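You operate a simulated robot arm through the tools that you are given. There is no shell and no other tool. Be economical: measure what you need, move in short steps, check, and stop when the job is done.

You run a simulated robot arm. Do the job below in one go: nothing can be reset, and whatever is moved stays where it is left.

TASK
Seat the box on the box plate, wipe the smear off, and return box and wipe.

The check looks at the end state, three seconds after you hand in, the way a careful person would. Anything else that was tipped, shoved, dropped, spilled or broken makes it a failure.

THE ROBOT
A 6-joint arm with a two-finger parallel gripper, fixed in place. Base frame: the origin is at the foot of the arm, x ahead of it, y to its left, z up; the work surface is at about z = 0. Readings come in mm, degrees, newtons and seconds.
With the tool pointing down near the work surface it reaches from about 140 to 580 mm from the base axis. Its first joint turns from -66.0 to 66.0 degrees. Payload 2.1 kg.
Tool frame: the origin (TCP) lies between the finger pads and is the grasp point; the fingertips stand 30 mm ahead of it; z points along the fingers, y is the line along which they close. The gripper opens to 94 mm. The fingers are 28 mm wide and 10 mm thick; the gripper's body (50 by 96 mm) begins 55 mm behind the TCP.
Orientation is told as [roll, pitch, yaw] about the base's x, y, z axes, in that order, counted from this pose: with the fingers straight down and closing along the base's y, the tool's x points along the base's -x, its y along +y and its z along -z.

THE INTERFACE
- The arm moves only by the tool arm_command. Its argument "motion" is a list of rows, each a list of 3 entries, a list of its own where there are three numbers: the turn, a rotation vector about the base's x, y, z in units of 45 degrees (1.0 is 45 degrees), then the shift along the base's x, y, z in units of 100 mm (1.0 is 100 mm), then the finger opening in mm, from 0 to 94. In form: [[[ax, ay, az], [dx, dy, dz], gripper], ...]. A call has 1 to 8 rows; each row is the pose to reach, as a shift and turn from the pose commanded when the call began. A call with a number of a shift or a turn outside -1 to 1 is refused whole. A row lasts 0.2 s, in which the tool goes at most 50 mm and 8.6 degrees; a call with a longer step from one row to the next is refused whole, and so is a gripper value outside its range. Where a pose cannot be reached the arm comes as near as it can. A force on the tool above 80 N (or 10 N above the force at the start of the call, whichever is more), or a blocked arm, ends the call early, and 0.2 s more pass. Each finger travels about 72 mm/s and halts on what it meets, pressing with about 26 N; the grip force reading is that of the motor and also rises with nothing between the fingers. The clock runs only during rows and for 0.2 s after the last one: add rows that repeat a pose to give the fingers time. It gives the time, the measured TCP pose, the force on the tool (base axes), the opening and the grip force at its end, in the units of the frame above (readings bear some noise).
- Cameras (640 x 400 px; columns grow to the right, rows downward): "scene" is fixed at [64.7, -379.4, 481.3]; the picture's right is [0.70, -0.72, 0.00], its down [-0.43, -0.42, -0.80] and it looks along [0.57, 0.56, -0.60] (base axes); focal length 281 px, centre (320, 200). "wrist" rides on the gripper at [76, 14, -102] in the tool frame; the picture's right is [-0.18, 0.98, 0.00], its down [-0.75, -0.14, -0.64] and it looks along [-0.63, -0.12, 0.77] (tool axes); focal length 243 px, centre (320, 200). There is no depth. A picture from a camera that has moved, and an enlarged one, comes with that camera's place and axes in the base frame and with its lens.
- grab_frame(camera): a new picture of that camera. The clock stands still meanwhile.
- zoom(camera, box): a new picture of the part [left, top, right, bottom] of that camera's present view, enlarged. The clock stands still meanwhile.
- close_job(): hands the job in; it is judged then, once.

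Work in short steps. Places have to be worked out from the pictures, the camera data and where the tool is seen: move nearer, look again, correct. Check each grasp and each placing, and mend what went wrong. You have 120 turns and 64 pictures in all, those below and enlarged ones among them. Open the gripper and draw the arm clear of the work before you hand the job in, unless the task says otherwise; then end with one line.

The tools are called after "Call:" as a command line: name --argument value ..., lists and objects as JSON in quotes. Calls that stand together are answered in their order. arm_command: Moves the arm, as the interface text tells. Its arguments: {"type":"object","properties":{"motion":{"type":"array"}},"required":["motion"]} The other tools are called the same way: grab_frame (camera) takes a picture; zoom (camera, box) takes an enlarged picture of a part of a camera's view; close_job () hands the job in.

At the start:

```text
time_s: 0.0
eef_pos: [334.9, -37.3, 305.3]
tool_rot: [-0.1, 0.0, -0.1]
wrist_force: [-0.7, -0.9, 0.8]
width: 93.8
grip_force: 0.1
```

scene: 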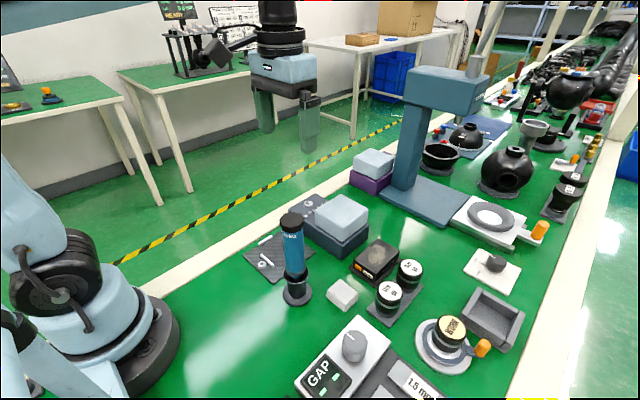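
wrist: 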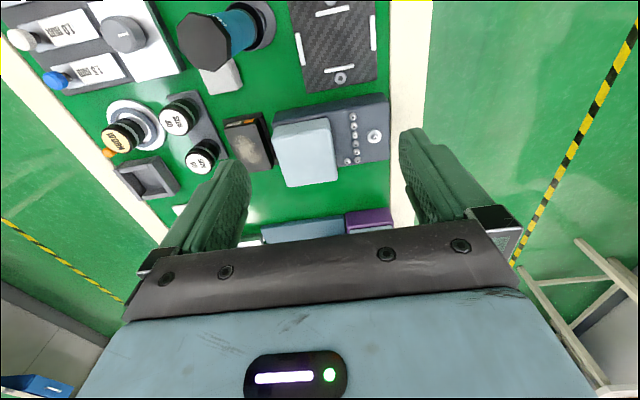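

The scene is crowded; I'll enlarge the work area to identify the box, plate, smear and wipe.

Call:
zoom --camera "scene" --box '[230, 140, 430, 320]'

Call:
zoom --camera "scene" --box '[400, 170, 600, 390]'

Call:
zoom --camera "wrist" --box '[80, 0, 400, 240]'

```text
2.22 times, centred on (330, 230) of scene
camera zoom: at [64.7, -379.4, 481.3], right [0.7, -0.72, 0.0], down [-0.43, -0.42, -0.8], along [0.57, 0.56, -0.6], focal length 625 px, centre (298, 133)
```

zoom: 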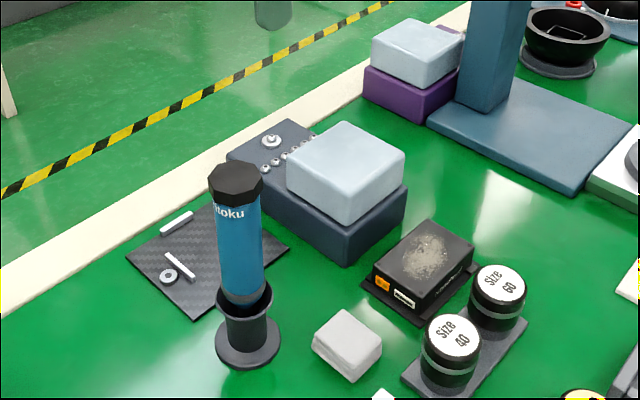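

```text
1.82 times, centred on (500, 280) of scene
camera zoom: at [64.7, -379.4, 481.3], right [0.7, -0.72, 0.0], down [-0.43, -0.42, -0.8], along [0.57, 0.56, -0.6], focal length 512 px, centre (-7, 54)
```

zoom: 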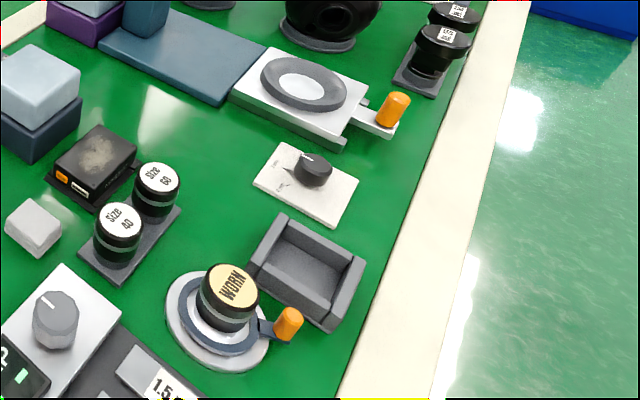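

```text
1.67 times, centred on (240, 120) of wrist
camera zoom: at [258.2, -21.5, 407.0], right [0.18, 0.98, 0.0], down [0.75, -0.14, 0.64], along [0.63, -0.12, -0.77], focal length 404 px, centre (453, 333)
```

zoom: 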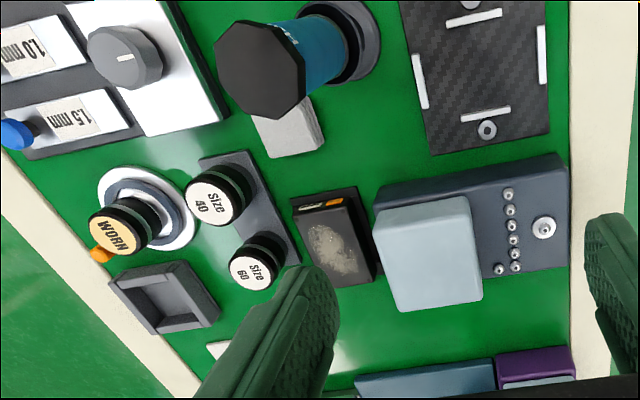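

I need sharper identification of the candidates (carbon plate, grey block, light-blue pads).

Call:
zoom --camera "scene" --box '[240, 180, 340, 310]'

Call:
zoom --camera "scene" --box '[320, 230, 420, 320]'

Call:
zoom --camera "wrist" --box '[180, 0, 400, 200]'

Call:
zoom --camera "scene" --box '[300, 130, 420, 260]'

```text
3.08 times, centred on (290, 245) of scene
camera zoom: at [64.7, -379.4, 481.3], right [0.7, -0.72, 0.0], down [-0.43, -0.42, -0.8], along [0.57, 0.56, -0.6], focal length 866 px, centre (412, 62)
```

zoom: 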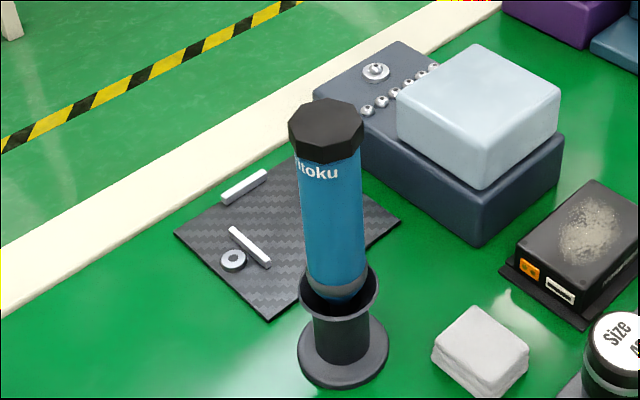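

```text
4.44 times, centred on (370, 275) of scene
camera zoom: at [64.7, -379.4, 481.3], right [0.7, -0.72, 0.0], down [-0.43, -0.42, -0.8], along [0.57, 0.56, -0.6], focal length 1251 px, centre (98, -133)
```

zoom: 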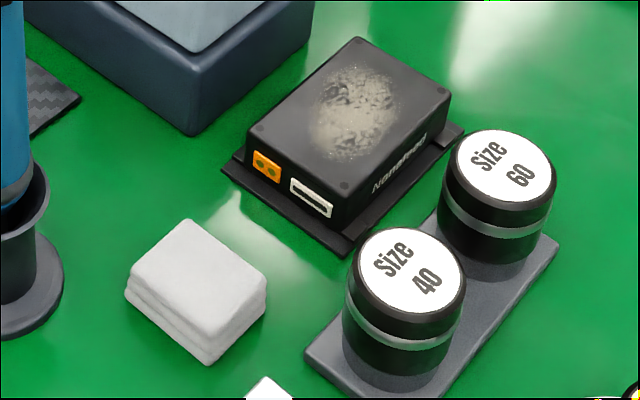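

```text
2.00 times, centred on (290, 100) of wrist
camera zoom: at [258.2, -21.5, 407.0], right [0.18, 0.98, 0.0], down [0.75, -0.14, 0.64], along [0.63, -0.12, -0.77], focal length 485 px, centre (380, 400)
```

zoom: 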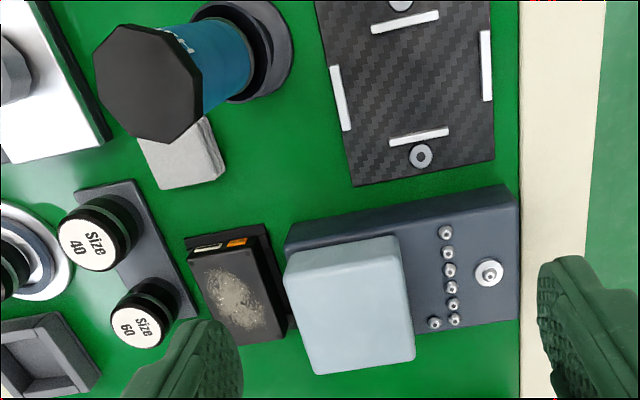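

```text
3.08 times, centred on (360, 195) of scene
camera zoom: at [64.7, -379.4, 481.3], right [0.7, -0.72, 0.0], down [-0.43, -0.42, -0.8], along [0.57, 0.56, -0.6], focal length 866 px, centre (197, 215)
```

zoom: 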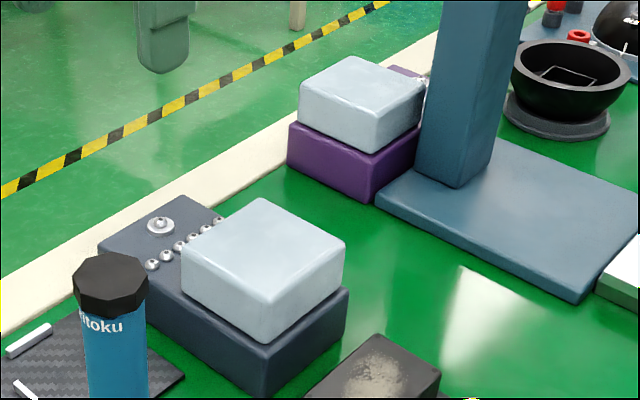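

The black box with the dusty smear sits in a dark tray near (438,-181). The carbon plate with white rails near (310,-8) is the box plate, and the folded grey cloth near (325,-183) is the wipe. I'll move above the box for a closer look.

Call:
arm_command --motion '[[[0, 0, 0], [0.25, -0.25, 0], 80], [[0, 0, 0], [0.5, -0.5, -0.1], 80], [[0, 0, 0], [0.75, -0.75, -0.3], 80], [[0, 0, 0], [1.0, -1.0, -0.5], 80]]'

Call:
arm_command --motion '[[[0, 0, 0], [0.02, -0.22, -0.35], 80], [[0, 0, 0], [0.03, -0.44, -0.7], 80], [[0, 0, 0], [0.03, -0.44, -0.7], 80]]'

Call:
grab_frame --camera "wrist"

```text
time_s: 1.0
eef_pos: [435.2, -137.6, 256.9]
tool_rot: [-0.1, 0.0, -0.1]
wrist_force: [-0.3, 0.2, -0.6]
width: 80.0
grip_force: 0.2
```

```text
time_s: 1.8
eef_pos: [437.4, -181.9, 184.1]
tool_rot: [0.0, 0.1, 0.0]
wrist_force: [0.2, -1.0, 0.2]
width: 80.2
grip_force: 0.0
```

```text
54 pictures are left
camera wrist: at [360.7, -166.3, 285.5], right [0.18, 0.98, 0.0], down [0.75, -0.14, 0.64], along [0.63, -0.12, -0.77], focal length 243 px, centre (320, 200)
```

wrist: 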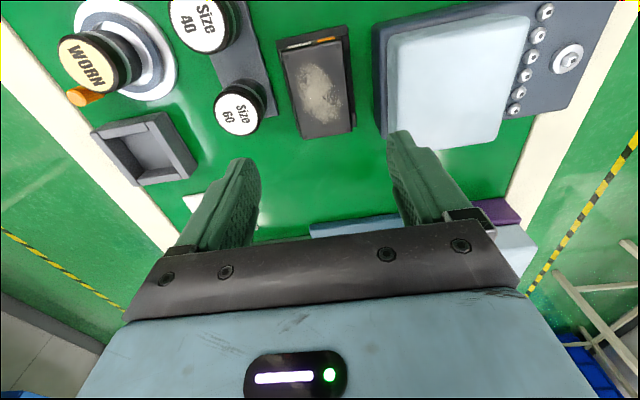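

Call:
zoom --camera "wrist" --box '[200, 0, 400, 150]'

```text
2.67 times, centred on (300, 75) of wrist
camera zoom: at [360.7, -166.3, 285.5], right [0.18, 0.98, 0.0], down [0.75, -0.14, 0.64], along [0.63, -0.12, -0.77], focal length 647 px, centre (373, 533)
```

zoom: 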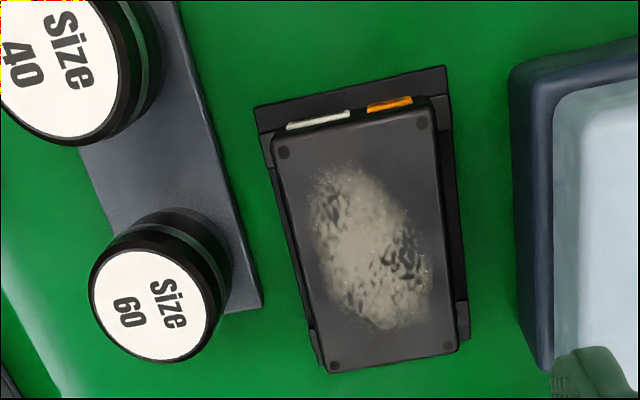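

The box measures about x 391–479, y −208…−153, top around z 35, axis-aligned. I'll descend with 72 mm opening so the tips stay above the tray lips.

Call:
arm_command --motion '[[[0, 0, 0], [-0.01, 0.01, -0.3], 72], [[0, 0, 0], [-0.02, 0.01, -0.6], 72], [[0, 0, 0], [-0.02, 0.01, -0.9], 72], [[0, 0, 0], [-0.02, 0.01, -0.9], 72]]'

Call:
grab_frame --camera "wrist"

Call:
zoom --camera "scene" --box '[320, 180, 460, 320]'

```text
time_s: 2.8
eef_pos: [434.6, -179.3, 94.8]
tool_rot: [0.0, -0.1, 0.0]
wrist_force: [0.2, -0.7, -0.3]
width: 72.1
grip_force: 0.0
```

```text
52 pictures are left
camera wrist: at [358.3, -164.1, 197.0], right [0.18, 0.98, 0.0], down [0.75, -0.14, 0.64], along [0.63, -0.12, -0.77], focal length 243 px, centre (320, 200)
```

wrist: 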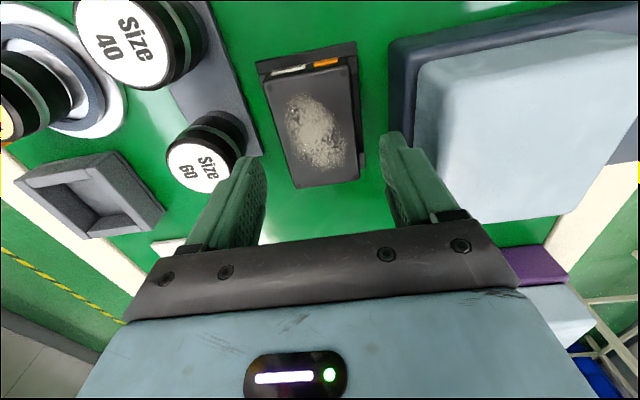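

```text
2.86 times, centred on (390, 250) of scene
camera zoom: at [64.7, -379.4, 481.3], right [0.7, -0.72, 0.0], down [-0.43, -0.42, -0.8], along [0.57, 0.56, -0.6], focal length 804 px, centre (120, 57)
```

zoom: 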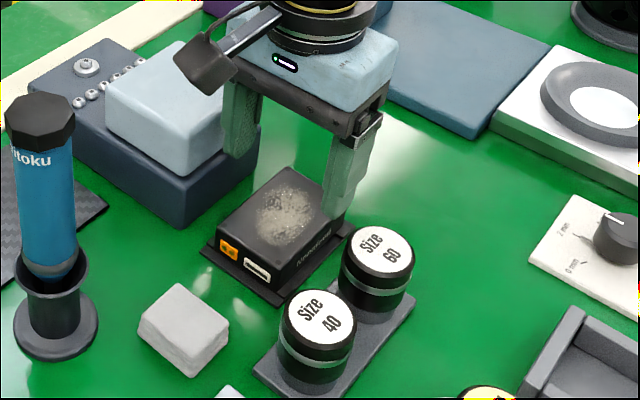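

Alignment is good. Descending to TCP z≈45.

Call:
arm_command --motion '[[[0, 0, 0], [0, -0.01, -0.2], 72], [[0, 0, 0], [0, -0.01, -0.4], 72], [[0, 0, 0], [0, -0.01, -0.5], 72], [[0, 0, 0], [0, -0.01, -0.5], 72]]'

Call:
zoom --camera "scene" --box '[330, 200, 430, 300]'

```text
time_s: 3.8
eef_pos: [435.9, -182.0, 46.1]
tool_rot: [0.0, 0.0, 0.1]
wrist_force: [-0.2, -0.9, -0.5]
width: 72.2
grip_force: 0.0
```

```text
4.00 times, centred on (380, 250) of scene
camera zoom: at [64.7, -379.4, 481.3], right [0.7, -0.72, 0.0], down [-0.43, -0.42, -0.8], along [0.57, 0.56, -0.6], focal length 1126 px, centre (80, 0)
```

zoom: 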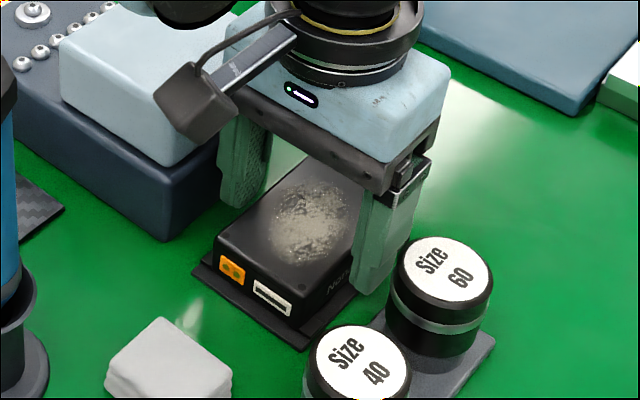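

Fingers straddle the box clear of everything. Closing now.

Call:
arm_command --motion '[[[0, 0, 0], [0, 0, 0], 60], [[0, 0, 0], [0, 0, 0], 50], [[0, 0, 0], [0, 0, 0], 45], [[0, 0, 0], [0, 0, 0], 45]]'

Call:
zoom --camera "scene" --box '[330, 200, 430, 300]'

```text
time_s: 4.8
eef_pos: [436.2, -181.0, 45.2]
tool_rot: [0.0, 0.0, -0.1]
wrist_force: [0.2, 0.2, -0.4]
width: 57.4
grip_force: 26.4
```

```text
4.00 times, centred on (380, 250) of scene
camera zoom: at [64.7, -379.4, 481.3], right [0.7, -0.72, 0.0], down [-0.43, -0.42, -0.8], along [0.57, 0.56, -0.6], focal length 1126 px, centre (80, 0)
```

zoom: 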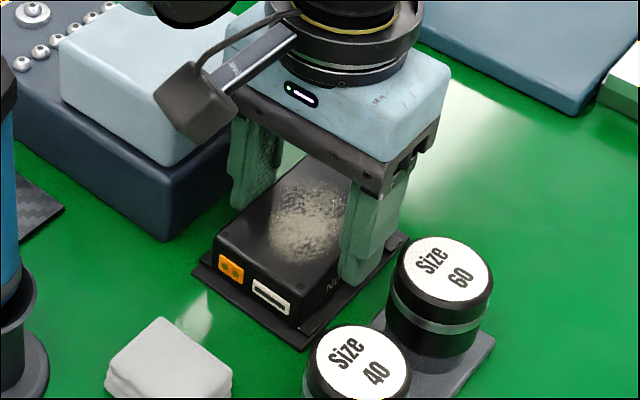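

Gripped at 57.4 mm; the box's home TCP pose is (435.5,-181.3,45) with yaw 0. Lifting straight up and looking.

Call:
arm_command --motion '[[[0, 0, 0], [0, 0, 0.1], 45], [[0, 0, 0], [0, 0, 0.4], 45], [[0, 0, 0], [0, 0, 0.7], 45], [[0, 0, 0], [0, 0, 1.0], 45], [[0, 0, 0], [0, 0, 1.0], 45]]'

Call:
zoom --camera "scene" --box '[300, 130, 460, 300]'

Call:
grab_frame --camera "wrist"

```text
time_s: 6.0
eef_pos: [435.2, -180.9, 146.2]
tool_rot: [0.0, 0.1, 0.0]
wrist_force: [1.3, -0.3, -1.7]
width: 57.7
grip_force: 25.4
```

```text
2.35 times, centred on (380, 215) of scene
camera zoom: at [64.7, -379.4, 481.3], right [0.7, -0.72, 0.0], down [-0.43, -0.42, -0.8], along [0.57, 0.56, -0.6], focal length 662 px, centre (179, 165)
```

zoom: 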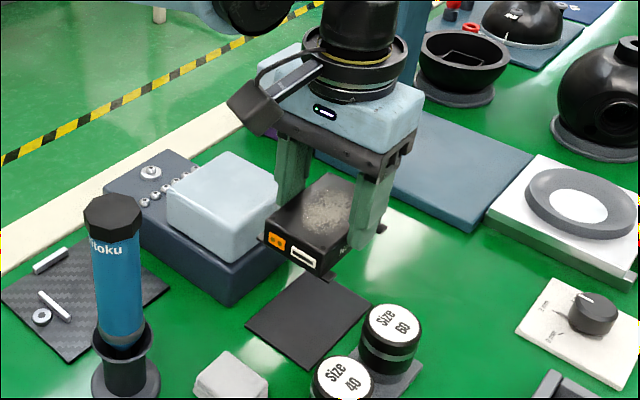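

```text
47 pictures are left
camera wrist: at [357.9, -165.3, 247.6], right [0.18, 0.98, 0.0], down [0.75, -0.14, 0.64], along [0.63, -0.12, -0.77], focal length 243 px, centre (320, 200)
```

wrist: 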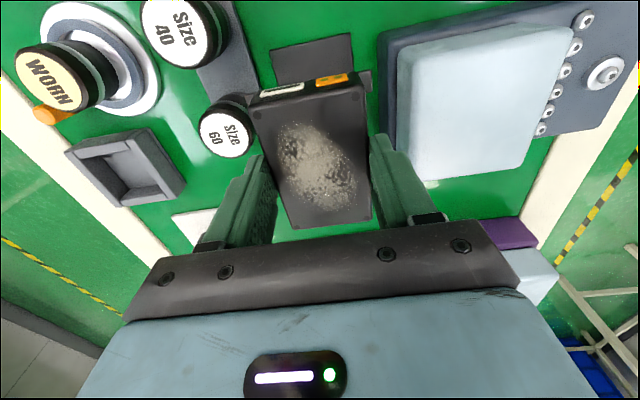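

The box came up cleanly, but it seems to have small tabs near its base corners. I'll zoom in.

Call:
zoom --camera "scene" --box '[355, 165, 405, 215]'

Call:
zoom --camera "wrist" --box '[230, 20, 400, 240]'

```text
8.00 times, centred on (380, 190) of scene
camera zoom: at [64.7, -379.4, 481.3], right [0.7, -0.72, 0.0], down [-0.43, -0.42, -0.8], along [0.57, 0.56, -0.6], focal length 2251 px, centre (-160, 280)
```

zoom: 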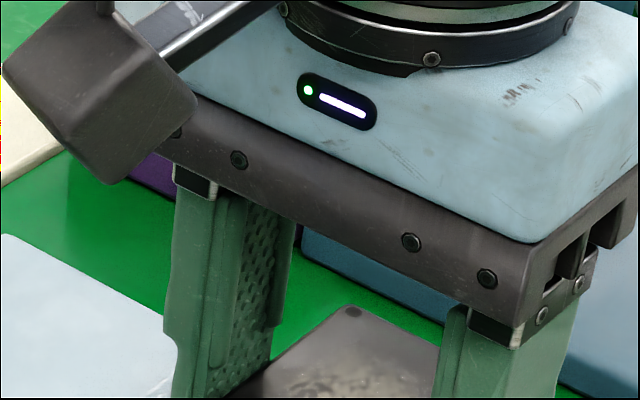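

```text
1.82 times, centred on (315, 130) of wrist
camera zoom: at [357.9, -165.3, 247.6], right [0.18, 0.98, 0.0], down [0.75, -0.14, 0.64], along [0.63, -0.12, -0.77], focal length 441 px, centre (329, 327)
```

zoom: 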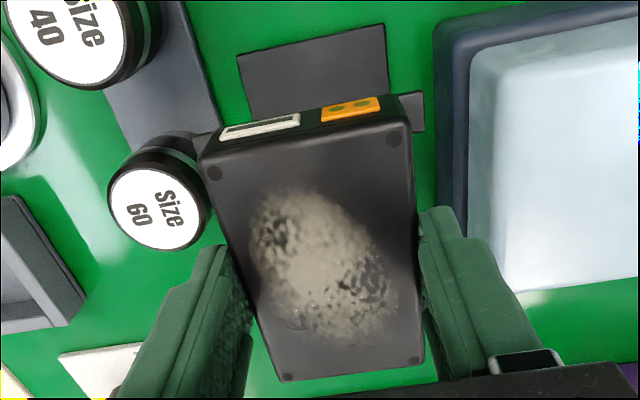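

Call:
zoom --camera "scene" --box '[355, 195, 415, 255]'

```text
6.67 times, centred on (385, 225) of scene
camera zoom: at [64.7, -379.4, 481.3], right [0.7, -0.72, 0.0], down [-0.43, -0.42, -0.8], along [0.57, 0.56, -0.6], focal length 1876 px, centre (-113, 33)
```

zoom: 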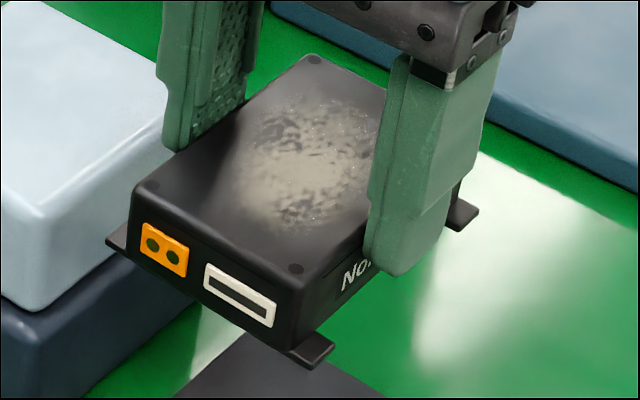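

The box has four base ears that should straddle the plate's rails with the long side along y. I'll raise it, carry it around the bottle at height, and turn it by −90° so the camera stays clear of the bottle.

Call:
arm_command --motion '[[[0, 0, -0.16], [0, 0, 0.3], 45], [[0, 0, -0.33], [0, 0.1, 0.6], 45], [[0, 0, -0.5], [0, 0.35, 0.6], 45], [[0, 0, -0.66], [0, 0.6, 0.6], 45], [[0, 0, -0.83], [0, 0.8, 0.6], 45], [[0, 0, -1.0], [0, 1.0, 0.6], 45], [[0, 0, -1.0], [0, 1.0, 0.6], 45]]'

Call:
arm_command --motion '[[[0, 0, -0.16], [0, 0.2, 0], 45], [[0, 0, -0.33], [-0.1, 0.5, 0], 45], [[0, 0, -0.5], [-0.3, 0.72, 0], 45], [[0, 0, -0.66], [-0.6, 0.72, 0], 45], [[0, 0, -0.83], [-0.8, 0.72, 0], 45], [[0, 0, -1.0], [-1.0, 0.72, 0], 45], [[0, 0, -1.0], [-1.0, 0.72, 0], 45]]'

Call:
grab_frame --camera "wrist"

Call:
grab_frame --camera "scene"

```text
time_s: 7.6
eef_pos: [436.8, -80.4, 206.1]
tool_rot: [0.0, 0.0, -45.0]
wrist_force: [-0.2, -0.3, -1.2]
width: 57.6
grip_force: 26.1
```

```text
time_s: 9.2
eef_pos: [335.9, -9.7, 206.4]
tool_rot: [0.0, 0.1, -90.1]
wrist_force: [-0.2, -0.2, -1.7]
width: 57.4
grip_force: 26.0
```

```text
43 pictures are left
camera wrist: at [349.7, 67.7, 307.7], right [0.98, -0.19, 0.0], down [-0.14, -0.75, 0.64], along [-0.12, -0.63, -0.77], focal length 243 px, centre (320, 200)
```

wrist: 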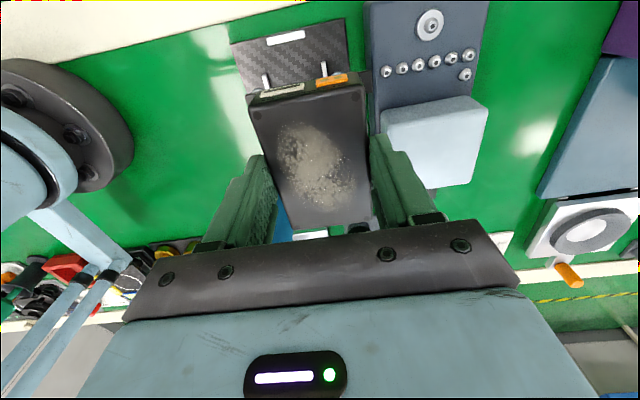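

```text
42 pictures are left
```

scene: 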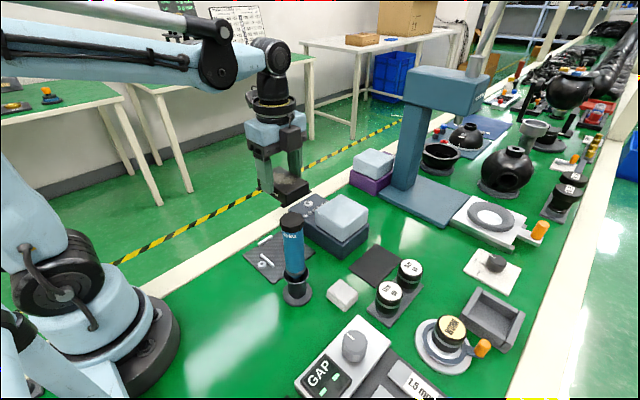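

Call:
zoom --camera "wrist" --box '[220, 0, 380, 110]'

Call:
zoom --camera "scene" --box '[235, 180, 335, 290]'

```text
3.64 times, centred on (300, 55) of wrist
camera zoom: at [349.7, 67.7, 307.7], right [0.98, -0.19, 0.0], down [-0.14, -0.75, 0.64], along [-0.12, -0.63, -0.77], focal length 882 px, centre (393, 727)
```

zoom: 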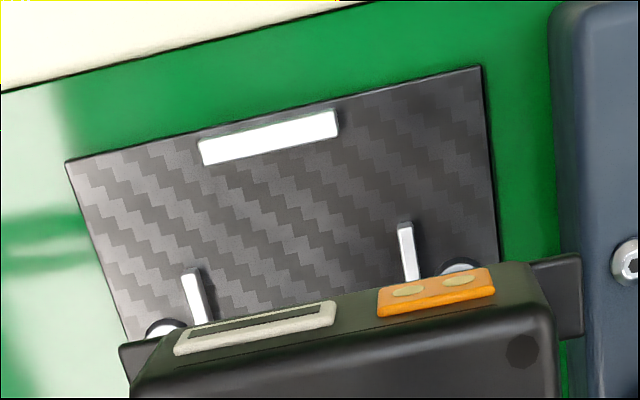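

```text
3.64 times, centred on (285, 235) of scene
camera zoom: at [64.7, -379.4, 481.3], right [0.7, -0.72, 0.0], down [-0.43, -0.42, -0.8], along [0.57, 0.56, -0.6], focal length 1023 px, centre (447, 73)
```

zoom: 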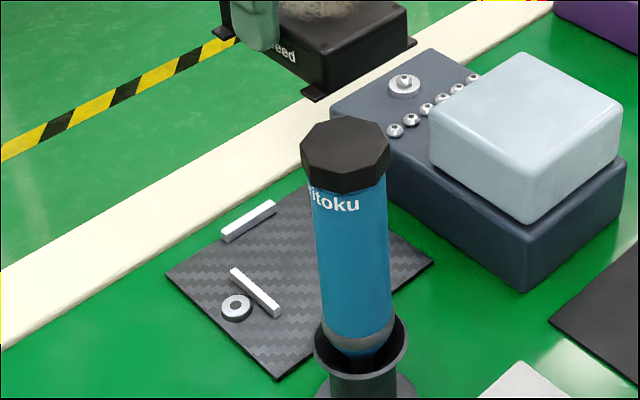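

Plate pocket centre works out to ≈(309,−9.5), with rails axis-aligned and about 61 × 97 mm inside. Shifting over it and descending to about z 106.

Call:
arm_command --motion '[[[0, 0, 0], [-0.265, 0, 0], 45], [[0, 0, 0], [-0.265, 0, -0.3], 45], [[0, 0, 0], [-0.265, 0, -0.6], 45], [[0, 0, 0], [-0.265, 0, -0.9], 45], [[0, 0, 0], [-0.265, 0, -1.0], 45], [[0, 0, 0], [-0.265, 0, -1.0], 45]]'

Call:
grab_frame --camera "wrist"

Call:
zoom --camera "scene" --box '[235, 170, 345, 290]'

```text
time_s: 10.6
eef_pos: [309.6, -9.0, 105.9]
tool_rot: [0.0, 0.0, -90.0]
wrist_force: [0.5, -0.1, -0.9]
width: 57.7
grip_force: 25.9
```

```text
39 pictures are left
camera wrist: at [323.2, 69.0, 207.5], right [0.98, -0.18, 0.0], down [-0.14, -0.75, 0.64], along [-0.12, -0.63, -0.77], focal length 243 px, centre (320, 200)
```

wrist: 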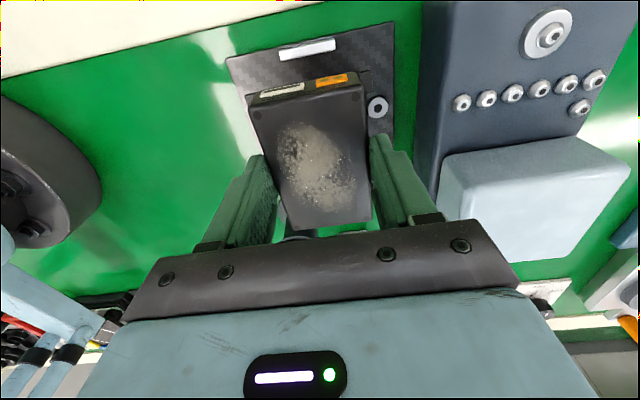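

```text
3.33 times, centred on (290, 230) of scene
camera zoom: at [64.7, -379.4, 481.3], right [0.7, -0.72, 0.0], down [-0.43, -0.42, -0.8], along [0.57, 0.56, -0.6], focal length 938 px, centre (420, 100)
```

zoom: 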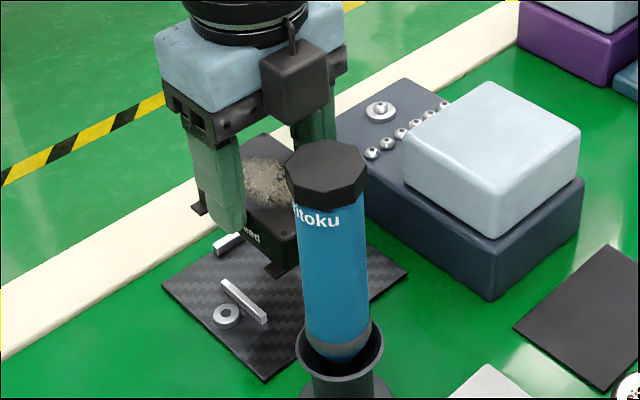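

The estimate holds. Descending in gentle steps to z≈56 (about 6 mm above expected contact).

Call:
arm_command --motion '[[[0, 0, 0], [0, 0, -0.2], 45], [[0, 0, 0], [0, 0, -0.4], 45], [[0, 0, 0], [0, 0, -0.5], 45], [[0, 0, 0], [0, 0, -0.5], 45]]'

Call:
zoom --camera "wrist" --box '[220, 10, 420, 150]'

Call:
zoom --camera "scene" --box '[240, 210, 320, 290]'

```text
time_s: 11.6
eef_pos: [309.6, -7.9, 55.4]
tool_rot: [-0.1, 0.0, -90.0]
wrist_force: [-0.1, -0.1, -1.1]
width: 57.5
grip_force: 26.1
```

```text
2.86 times, centred on (320, 80) of wrist
camera zoom: at [322.9, 68.8, 156.5], right [0.98, -0.18, 0.0], down [-0.14, -0.75, 0.64], along [-0.12, -0.63, -0.77], focal length 693 px, centre (320, 543)
```

zoom: 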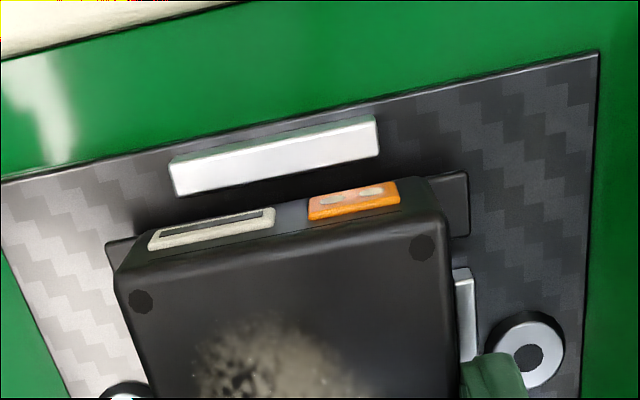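

```text
5.00 times, centred on (280, 250) of scene
camera zoom: at [64.7, -379.4, 481.3], right [0.7, -0.72, 0.0], down [-0.43, -0.42, -0.8], along [0.57, 0.56, -0.6], focal length 1407 px, centre (520, -50)
```

zoom: 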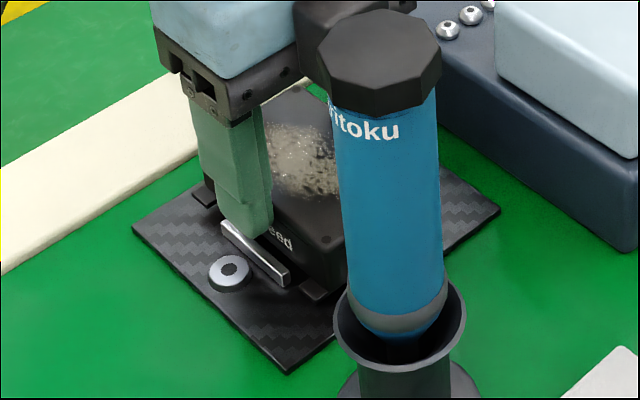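

Box lines up between the rails. Lowering in small steps and watching force.

Call:
arm_command --motion '[[[0, 0, 0], [0, 0, -0.03], 45], [[0, 0, 0], [0, 0, -0.05], 45], [[0, 0, 0], [0, 0, -0.05], 45]]'

Call:
arm_command --motion '[[[0, 0, 0], [0, 0, -0.01], 45], [[0, 0, 0], [0, 0, -0.02], 45], [[0, 0, 0], [0, 0, -0.02], 45]]'

```text
time_s: 12.4
eef_pos: [309.9, -9.7, 50.4]
tool_rot: [0.0, 0.0, -90.0]
wrist_force: [0.2, 0.9, -0.8]
width: 57.3
grip_force: 26.0
```

```text
time_s: 13.2
eef_pos: [310.5, -9.6, 48.2]
tool_rot: [0.0, 0.0, -90.1]
wrist_force: [-0.3, -0.8, -0.9]
width: 57.5
grip_force: 26.2
```

Call:
zoom --camera "wrist" --box '[220, 10, 420, 150]'

Call:
arm_command --motion '[[[0, 0, 0], [0, 0, -0.005], 45], [[0, 0, 0], [0, 0, -0.01], 45], [[0, 0, 0], [0, 0, -0.01], 45]]'

```text
2.86 times, centred on (320, 80) of wrist
camera zoom: at [323.4, 68.7, 150.0], right [0.98, -0.18, 0.0], down [-0.14, -0.75, 0.64], along [-0.12, -0.63, -0.77], focal length 693 px, centre (320, 543)
```

zoom: 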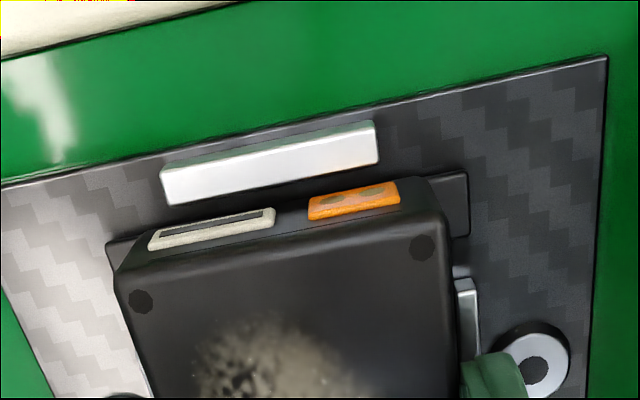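

```text
time_s: 14.0
eef_pos: [310.5, -8.9, 47.3]
tool_rot: [0.0, 0.1, -90.0]
wrist_force: [-0.4, 0.1, -1.6]
width: 57.7
grip_force: 25.8
```

No contact yet; continuing by 1 mm steps.

Call:
arm_command --motion '[[[0, 0, 0], [0, 0, -0.005], 45], [[0, 0, 0], [0, 0, -0.01], 45], [[0, 0, 0], [0, 0, -0.01], 45]]'

Call:
arm_command --motion '[[[0, 0, 0], [0, 0, -0.005], 45], [[0, 0, 0], [0, 0, -0.01], 45], [[0, 0, 0], [0, 0, -0.01], 45]]'

```text
time_s: 14.8
eef_pos: [310.7, -8.2, 45.8]
tool_rot: [0.0, 0.0, -90.1]
wrist_force: [-4.2, -0.8, 18.5]
width: 57.4
grip_force: 25.6
```

```text
time_s: 15.6
eef_pos: [309.4, -9.0, 44.6]
tool_rot: [0.0, -0.1, -90.0]
wrist_force: [-1.9, 3.4, 17.8]
width: 57.5
grip_force: 26.4
```

Contact with ~18 N. Checking whether it's truly flat on the plate before releasing.

Call:
zoom --camera "wrist" --box '[220, 10, 420, 150]'

Call:
zoom --camera "scene" --box '[240, 210, 320, 290]'

```text
2.86 times, centred on (320, 80) of wrist
camera zoom: at [323.5, 68.8, 147.0], right [0.98, -0.18, 0.0], down [-0.14, -0.75, 0.64], along [-0.12, -0.63, -0.77], focal length 693 px, centre (320, 543)
```

zoom: 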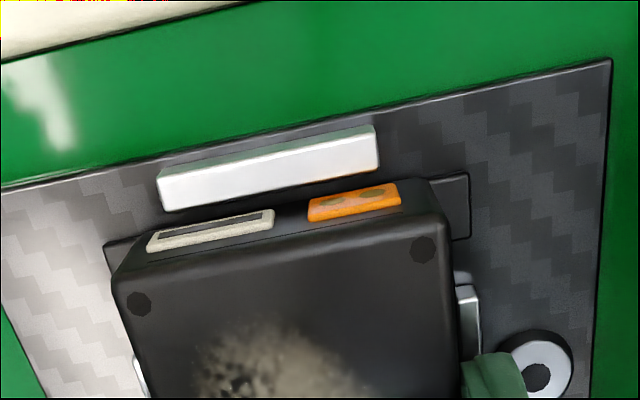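

```text
5.00 times, centred on (280, 250) of scene
camera zoom: at [64.6, -379.4, 481.3], right [0.7, -0.72, 0.0], down [-0.43, -0.42, -0.8], along [0.57, 0.56, -0.6], focal length 1407 px, centre (520, -50)
```

zoom: 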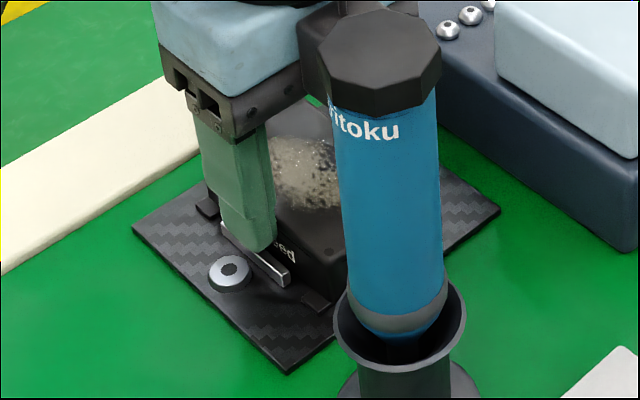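

The ears lie flat on the plate and the rails bracket the box. Relieving the pressure, releasing, and rising.

Call:
arm_command --motion '[[[0, 0, 0], [0, 0, 0.015], 45], [[0, 0, 0], [0, 0, 0.015], 62], [[0, 0, 0], [0, 0, 0.015], 76], [[0, 0, 0], [0, 0, 0.015], 76]]'

Call:
arm_command --motion '[[[0, 0, 0], [0, 0, 0.2], 76], [[0, 0, 0], [0, 0, 0.5], 76], [[0, 0, 0], [0, 0, 0.8], 76], [[0, 0, 0], [0, 0, 1.0], 76], [[0, 0, 0], [0, 0, 1.0], 76]]'

Call:
grab_frame --camera "wrist"

```text
time_s: 16.6
eef_pos: [310.6, -9.4, 46.1]
tool_rot: [0.0, 0.0, -90.1]
wrist_force: [-0.2, 0.1, 0.4]
width: 75.9
grip_force: 0.1
```

```text
time_s: 17.8
eef_pos: [311.2, -10.0, 146.5]
tool_rot: [0.0, -0.1, -90.0]
wrist_force: [0.5, -0.4, -0.4]
width: 75.9
grip_force: 0.1
```

```text
32 pictures are left
camera wrist: at [324.0, 68.6, 248.1], right [0.98, -0.18, 0.0], down [-0.14, -0.75, 0.64], along [-0.12, -0.63, -0.77], focal length 243 px, centre (320, 200)
```

wrist: 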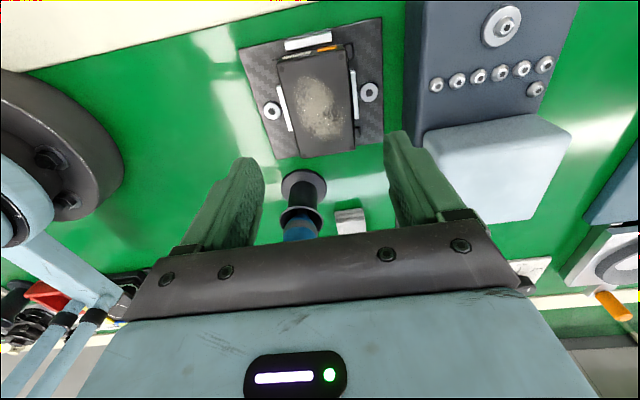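

Call:
zoom --camera "wrist" --box '[230, 10, 400, 170]'

```text
2.50 times, centred on (315, 90) of wrist
camera zoom: at [324.0, 68.6, 248.1], right [0.98, -0.18, 0.0], down [-0.14, -0.75, 0.64], along [-0.12, -0.63, -0.77], focal length 606 px, centre (332, 475)
```

zoom: 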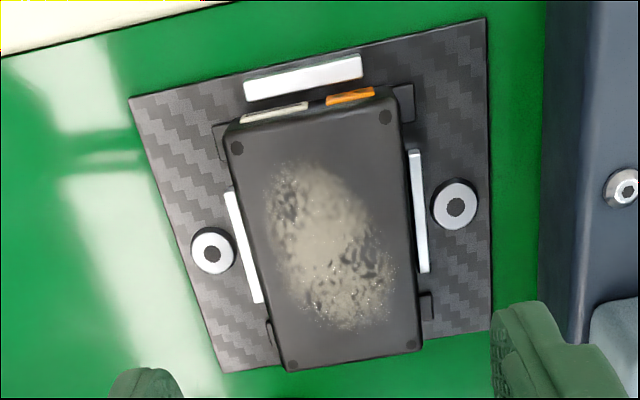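

Box is seated square at (310,−8), top z≈31, smear spanning x 289–330, y −38…23. Now going over the bottle at height to the wipe near (324,−184), keeping yaw −90.

Call:
arm_command --motion '[[[0, 0, 0], [0, 0, 0.4], 70], [[0, 0, 0], [0, 0, 0.8], 70], [[0, 0, 0], [0.05, -0.05, 1.0], 70], [[0, 0, 0], [0.14, -0.5, 1.0], 70], [[0, 0, 0], [0.14, -0.95, 1.0], 70], [[0, 0, 0], [0.14, -0.95, 1.0], 70]]'

Call:
arm_command --motion '[[[0, 0, 0], [0, -0.4, 0], 70], [[0, 0, 0], [0, -0.8, 0], 70], [[0, 0, 0], [0, -0.8, -0.4], 70], [[0, 0, 0], [0, -0.8, -0.8], 70], [[0, 0, 0], [0, -0.8, -1.0], 70], [[0, 0, 0], [0, -0.8, -1.0], 70]]'

Call:
grab_frame --camera "wrist"

Call:
zoom --camera "scene" --box '[280, 200, 400, 330]'

```text
time_s: 19.2
eef_pos: [323.2, -107.5, 248.5]
tool_rot: [0.0, 0.1, -90.0]
wrist_force: [0.4, 0.0, -0.4]
width: 70.1
grip_force: 0.0
```

```text
time_s: 20.6
eef_pos: [324.9, -184.7, 146.7]
tool_rot: [0.0, 0.1, -90.1]
wrist_force: [0.7, 0.0, -0.4]
width: 70.1
grip_force: 0.0
```

```text
30 pictures are left
camera wrist: at [337.3, -106.3, 248.4], right [0.98, -0.18, 0.0], down [-0.14, -0.75, 0.64], along [-0.12, -0.63, -0.77], focal length 243 px, centre (320, 200)
```

wrist: 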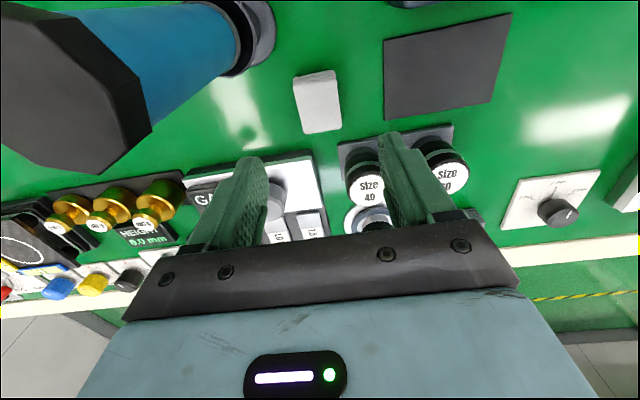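

```text
3.08 times, centred on (340, 265) of scene
camera zoom: at [64.7, -379.4, 481.3], right [0.7, -0.72, 0.0], down [-0.43, -0.42, -0.8], along [0.57, 0.56, -0.6], focal length 866 px, centre (258, 0)
```

zoom: 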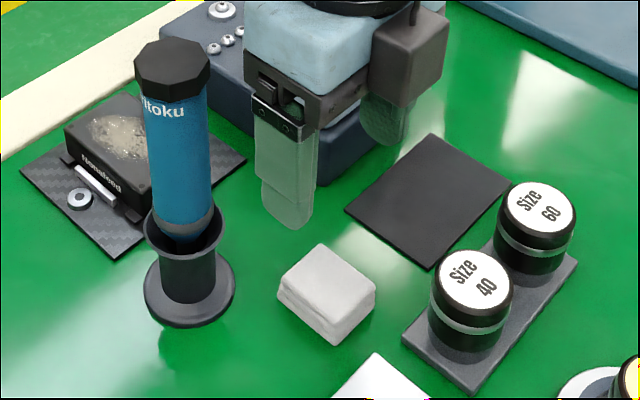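

Call:
zoom --camera "wrist" --box '[270, 50, 370, 150]'

Call:
zoom --camera "scene" --box '[315, 265, 370, 320]'

```text
4.00 times, centred on (320, 100) of wrist
camera zoom: at [337.3, -106.3, 248.4], right [0.98, -0.18, 0.0], down [-0.14, -0.75, 0.64], along [-0.12, -0.63, -0.77], focal length 970 px, centre (320, 600)
```

zoom: 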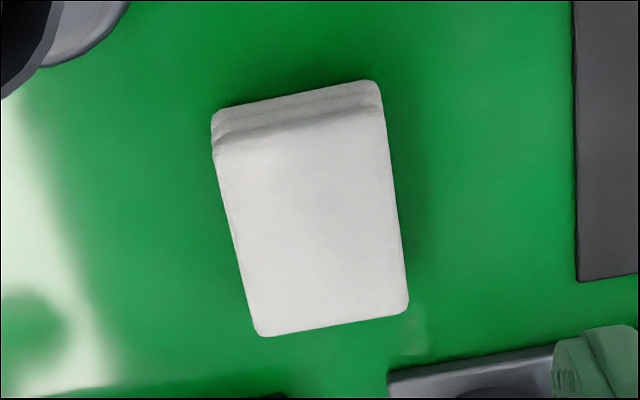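

```text
7.27 times, centred on (342, 292) of scene
camera zoom: at [64.7, -379.4, 481.3], right [0.7, -0.72, 0.0], down [-0.43, -0.42, -0.8], along [0.57, 0.56, -0.6], focal length 2046 px, centre (156, -473)
```

zoom: 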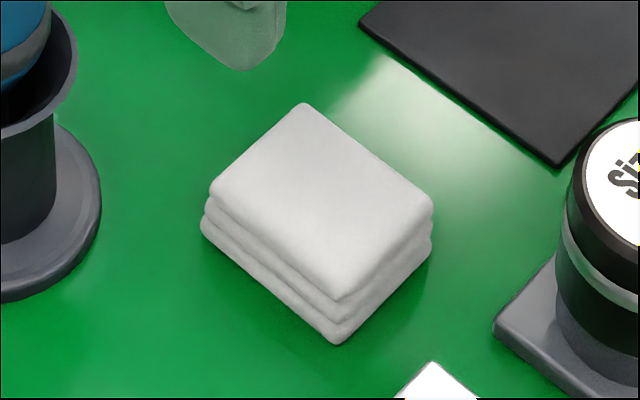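

The wipe spans x 302–340, y −206…−163, about 16 mm high. I'll come down to z≈36 centred at (321.3,−184.7), gripping along x.

Call:
arm_command --motion '[[[0, 0, 0], [-0.036, 0, -0.3], 62], [[0, 0, 0], [-0.036, 0, -0.6], 62], [[0, 0, 0], [-0.036, 0, -0.9], 62], [[0, 0, 0], [-0.036, 0, -0.9], 62]]'

Call:
arm_command --motion '[[[0, 0, 0], [0, 0, -0.1], 62], [[0, 0, 0], [0, 0, -0.2], 62], [[0, 0, 0], [0, 0, -0.2], 62]]'

Call:
zoom --camera "scene" --box '[290, 240, 390, 330]'

```text
time_s: 21.6
eef_pos: [320.3, -185.2, 54.9]
tool_rot: [0.0, 0.0, -90.0]
wrist_force: [-0.2, 0.4, -0.5]
width: 62.1
grip_force: 0.1
```

```text
time_s: 22.4
eef_pos: [322.0, -184.4, 35.9]
tool_rot: [0.0, 0.0, -90.0]
wrist_force: [0.7, -0.4, -0.2]
width: 61.9
grip_force: 0.0
```

```text
4.44 times, centred on (340, 285) of scene
camera zoom: at [64.7, -379.4, 481.3], right [0.7, -0.72, 0.0], down [-0.43, -0.42, -0.8], along [0.57, 0.56, -0.6], focal length 1251 px, centre (231, -178)
```

zoom: 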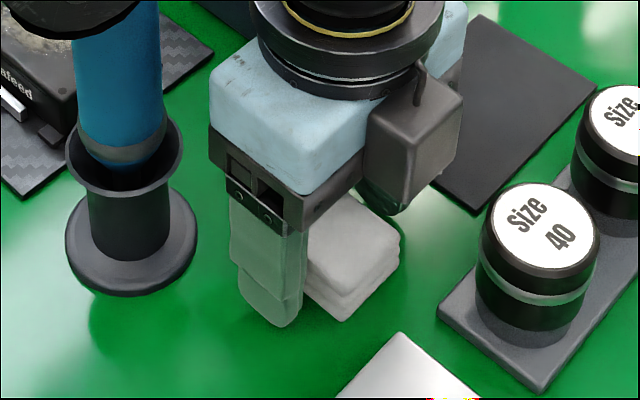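

Wipe is centred between the fingers. Closing on it, then lifting slightly.

Call:
arm_command --motion '[[[0, 0, 0], [0, 0, 0], 46], [[0, 0, 0], [0, 0, 0], 36], [[0, 0, 0], [0, 0, 0], 28], [[0, 0, 0], [0, 0, 0], 28]]'

Call:
arm_command --motion '[[[0, 0, 0], [0, 0, 0.3], 28], [[0, 0, 0], [0, 0, 0.6], 28], [[0, 0, 0], [0, 0, 1.0], 28], [[0, 0, 0], [0, 0, 1.0], 28]]'

Call:
zoom --camera "scene" --box '[290, 190, 390, 310]'

```text
time_s: 23.4
eef_pos: [320.9, -184.1, 35.4]
tool_rot: [0.0, -0.1, -90.1]
wrist_force: [0.2, 0.3, 0.2]
width: 38.6
grip_force: 25.9
```

```text
time_s: 24.4
eef_pos: [319.5, -184.3, 139.0]
tool_rot: [-0.1, -0.1, -90.0]
wrist_force: [-0.4, -0.3, -0.2]
width: 38.8
grip_force: 26.5
```

```text
3.33 times, centred on (340, 250) of scene
camera zoom: at [64.7, -379.4, 481.3], right [0.7, -0.72, 0.0], down [-0.43, -0.42, -0.8], along [0.57, 0.56, -0.6], focal length 938 px, centre (253, 33)
```

zoom: 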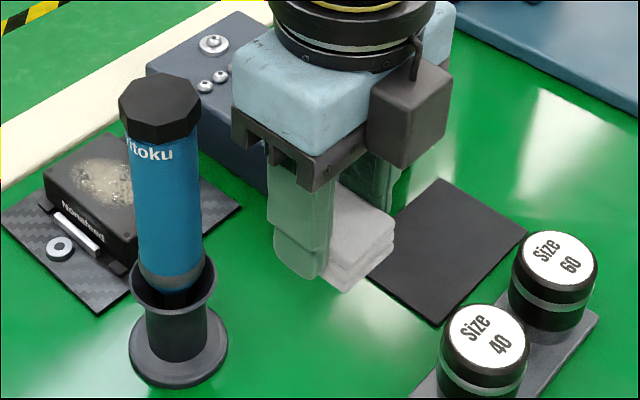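

Wipe held at 38.7 mm. Rising and carrying it past the bottle (detouring to larger x) to above the box.

Call:
arm_command --motion '[[[0, 0, 0], [0.05, 0, 0.4], 28], [[0, 0, 0], [0.2, 0, 0.8], 28], [[0, 0, 0], [0.3, 0, 1.0], 28], [[0, 0, 0], [0.3, 0.4, 1.0], 28], [[0, 0, 0], [0.3, 0.8, 1.0], 28], [[0, 0, 0], [0.3, 1.0, 1.0], 28], [[0, 0, 0], [0.3, 1.0, 1.0], 28]]'

Call:
arm_command --motion '[[[0, 0, 0], [0, 0.4, 0], 28], [[0, 0, 0], [-0.2, 0.77, 0], 28], [[0, 0, 0], [-0.4, 0.77, -0.3], 28], [[0, 0, 0], [-0.41, 0.77, -0.7], 28], [[0, 0, 0], [-0.41, 0.77, -1.0], 28], [[0, 0, 0], [-0.41, 0.77, -1.0], 28]]'

Call:
grab_frame --camera "wrist"

```text
time_s: 26.0
eef_pos: [349.2, -83.3, 238.3]
tool_rot: [0.1, 0.0, -90.0]
wrist_force: [0.1, -0.3, 0.3]
width: 38.6
grip_force: 25.8
```

```text
time_s: 27.4
eef_pos: [307.6, -8.8, 136.0]
tool_rot: [0.0, 0.0, -90.0]
wrist_force: [-0.4, 0.2, -0.9]
width: 38.8
grip_force: 26.2
```

```text
24 pictures are left
camera wrist: at [321.8, 68.4, 237.5], right [0.98, -0.18, 0.0], down [-0.14, -0.75, 0.64], along [-0.12, -0.63, -0.77], focal length 243 px, centre (320, 200)
```

wrist: 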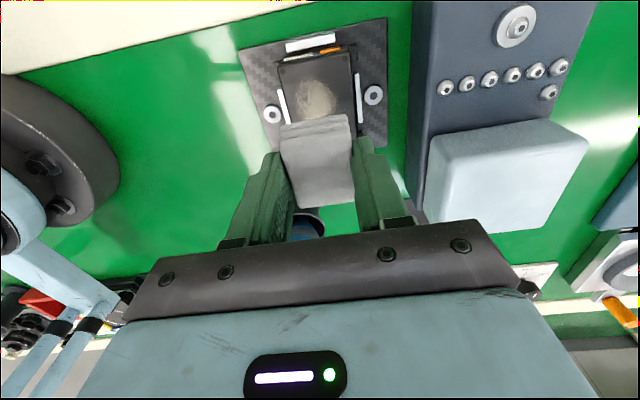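

Wipe is over the smear. Descending to z≈72, then feeling for contact.

Call:
arm_command --motion '[[[0, 0, 0], [0, 0, -0.25], 28], [[0, 0, 0], [0, 0, -0.5], 28], [[0, 0, 0], [0, 0, -0.64], 28], [[0, 0, 0], [0, 0, -0.64], 28]]'

Call:
arm_command --motion '[[[0, 0, 0], [0, 0, -0.02], 28], [[0, 0, 0], [0, 0, -0.04], 28], [[0, 0, 0], [0, 0, -0.04], 28]]'

Call:
arm_command --motion '[[[0, 0, 0], [0, 0, -0.01], 28], [[0, 0, 0], [0, 0, -0.015], 28], [[0, 0, 0], [0, 0, -0.015], 28]]'

```text
time_s: 28.4
eef_pos: [309.1, -8.0, 71.4]
tool_rot: [-0.1, 0.0, -90.0]
wrist_force: [-0.8, -0.5, 0.3]
width: 38.9
grip_force: 26.5
```

```text
time_s: 29.2
eef_pos: [309.1, -7.5, 67.2]
tool_rot: [0.0, 0.0, -90.1]
wrist_force: [0.1, 0.2, 0.4]
width: 38.6
grip_force: 25.8
```

```text
time_s: 30.0
eef_pos: [308.2, -6.5, 67.4]
tool_rot: [0.0, 0.0, -90.1]
wrist_force: [-3.5, 2.0, 24.7]
width: 38.8
grip_force: 26.3
```

Contact at about z 67 with 25 N; I'll ease off ~0.7 mm and stroke back and forth along y at three x offsets.

Call:
arm_command --motion '[[[0, 0, 0], [0, 0, 0.007], 28], [[0, 0, 0], [0, 0.12, 0.007], 28], [[0, 0, 0], [0, 0.22, 0.007], 28], [[0, 0, 0], [0, 0.1, 0.007], 28], [[0, 0, 0], [0, -0.05, 0.007], 28], [[0, 0, 0], [0, -0.2, 0.007], 28], [[0, 0, 0], [0, -0.25, 0.007], 28], [[0, 0, 0], [0, 0, 0.007], 28]]'

Call:
grab_frame --camera "wrist"

```text
time_s: 31.8
eef_pos: [310.0, -5.0, 68.4]
tool_rot: [0.0, 0.0, -89.9]
wrist_force: [-0.2, 0.7, -0.4]
width: 38.7
grip_force: 26.0
```

```text
23 pictures are left
camera wrist: at [322.8, 71.9, 169.9], right [0.98, -0.18, 0.0], down [-0.14, -0.75, 0.64], along [-0.12, -0.63, -0.77], focal length 243 px, centre (320, 200)
```

wrist: 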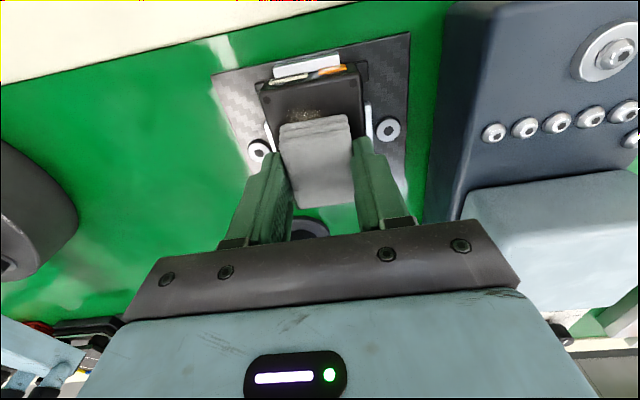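

The smear is diminishing but the force is now ~0 (lost contact). Pressing back down 0.7 mm and stroking with x offsets.

Call:
arm_command --motion '[[[0, 0, 0], [0, 0, -0.01], 28], [[0, 0, 0], [0, 0.0, -0.01], 28]]'

Call:
arm_command --motion '[[[0, 0, 0], [0.06, 0.1, 0], 28], [[0, 0, 0], [0.06, 0.22, 0], 28], [[0, 0, 0], [0.06, 0.1, 0], 28], [[0, 0, 0], [0.06, -0.05, 0], 28], [[0, 0, 0], [0.06, -0.2, 0], 28], [[0, 0, 0], [0.06, -0.28, 0], 28], [[0, 0, 0], [0.0, -0.15, 0], 28], [[0, 0, 0], [0, 0, 0], 28]]'

Call:
arm_command --motion '[[[0, 0, 0], [-0.06, 0.1, 0], 28], [[0, 0, 0], [-0.06, 0.22, 0], 28], [[0, 0, 0], [-0.06, 0.1, 0], 28], [[0, 0, 0], [-0.06, -0.05, 0], 28], [[0, 0, 0], [-0.06, -0.2, 0], 28], [[0, 0, 0], [-0.06, -0.28, 0], 28], [[0, 0, 0], [0.0, -0.15, 0], 28], [[0, 0, 0], [0, 0, 0], 28]]'

```text
time_s: 32.4
eef_pos: [309.8, -5.9, 66.7]
tool_rot: [0.0, 0.1, -90.1]
wrist_force: [-0.9, 2.9, 17.3]
width: 38.7
grip_force: 26.1
```

```text
time_s: 34.2
eef_pos: [308.1, -7.4, 66.9]
tool_rot: [0.0, 0.0, -90.0]
wrist_force: [0.3, -0.2, -0.3]
width: 38.8
grip_force: 26.5
```

```text
time_s: 36.0
eef_pos: [310.1, -7.4, 66.8]
tool_rot: [0.0, 0.0, -90.0]
wrist_force: [-0.6, -0.1, 0.3]
width: 39.0
grip_force: 26.2
```

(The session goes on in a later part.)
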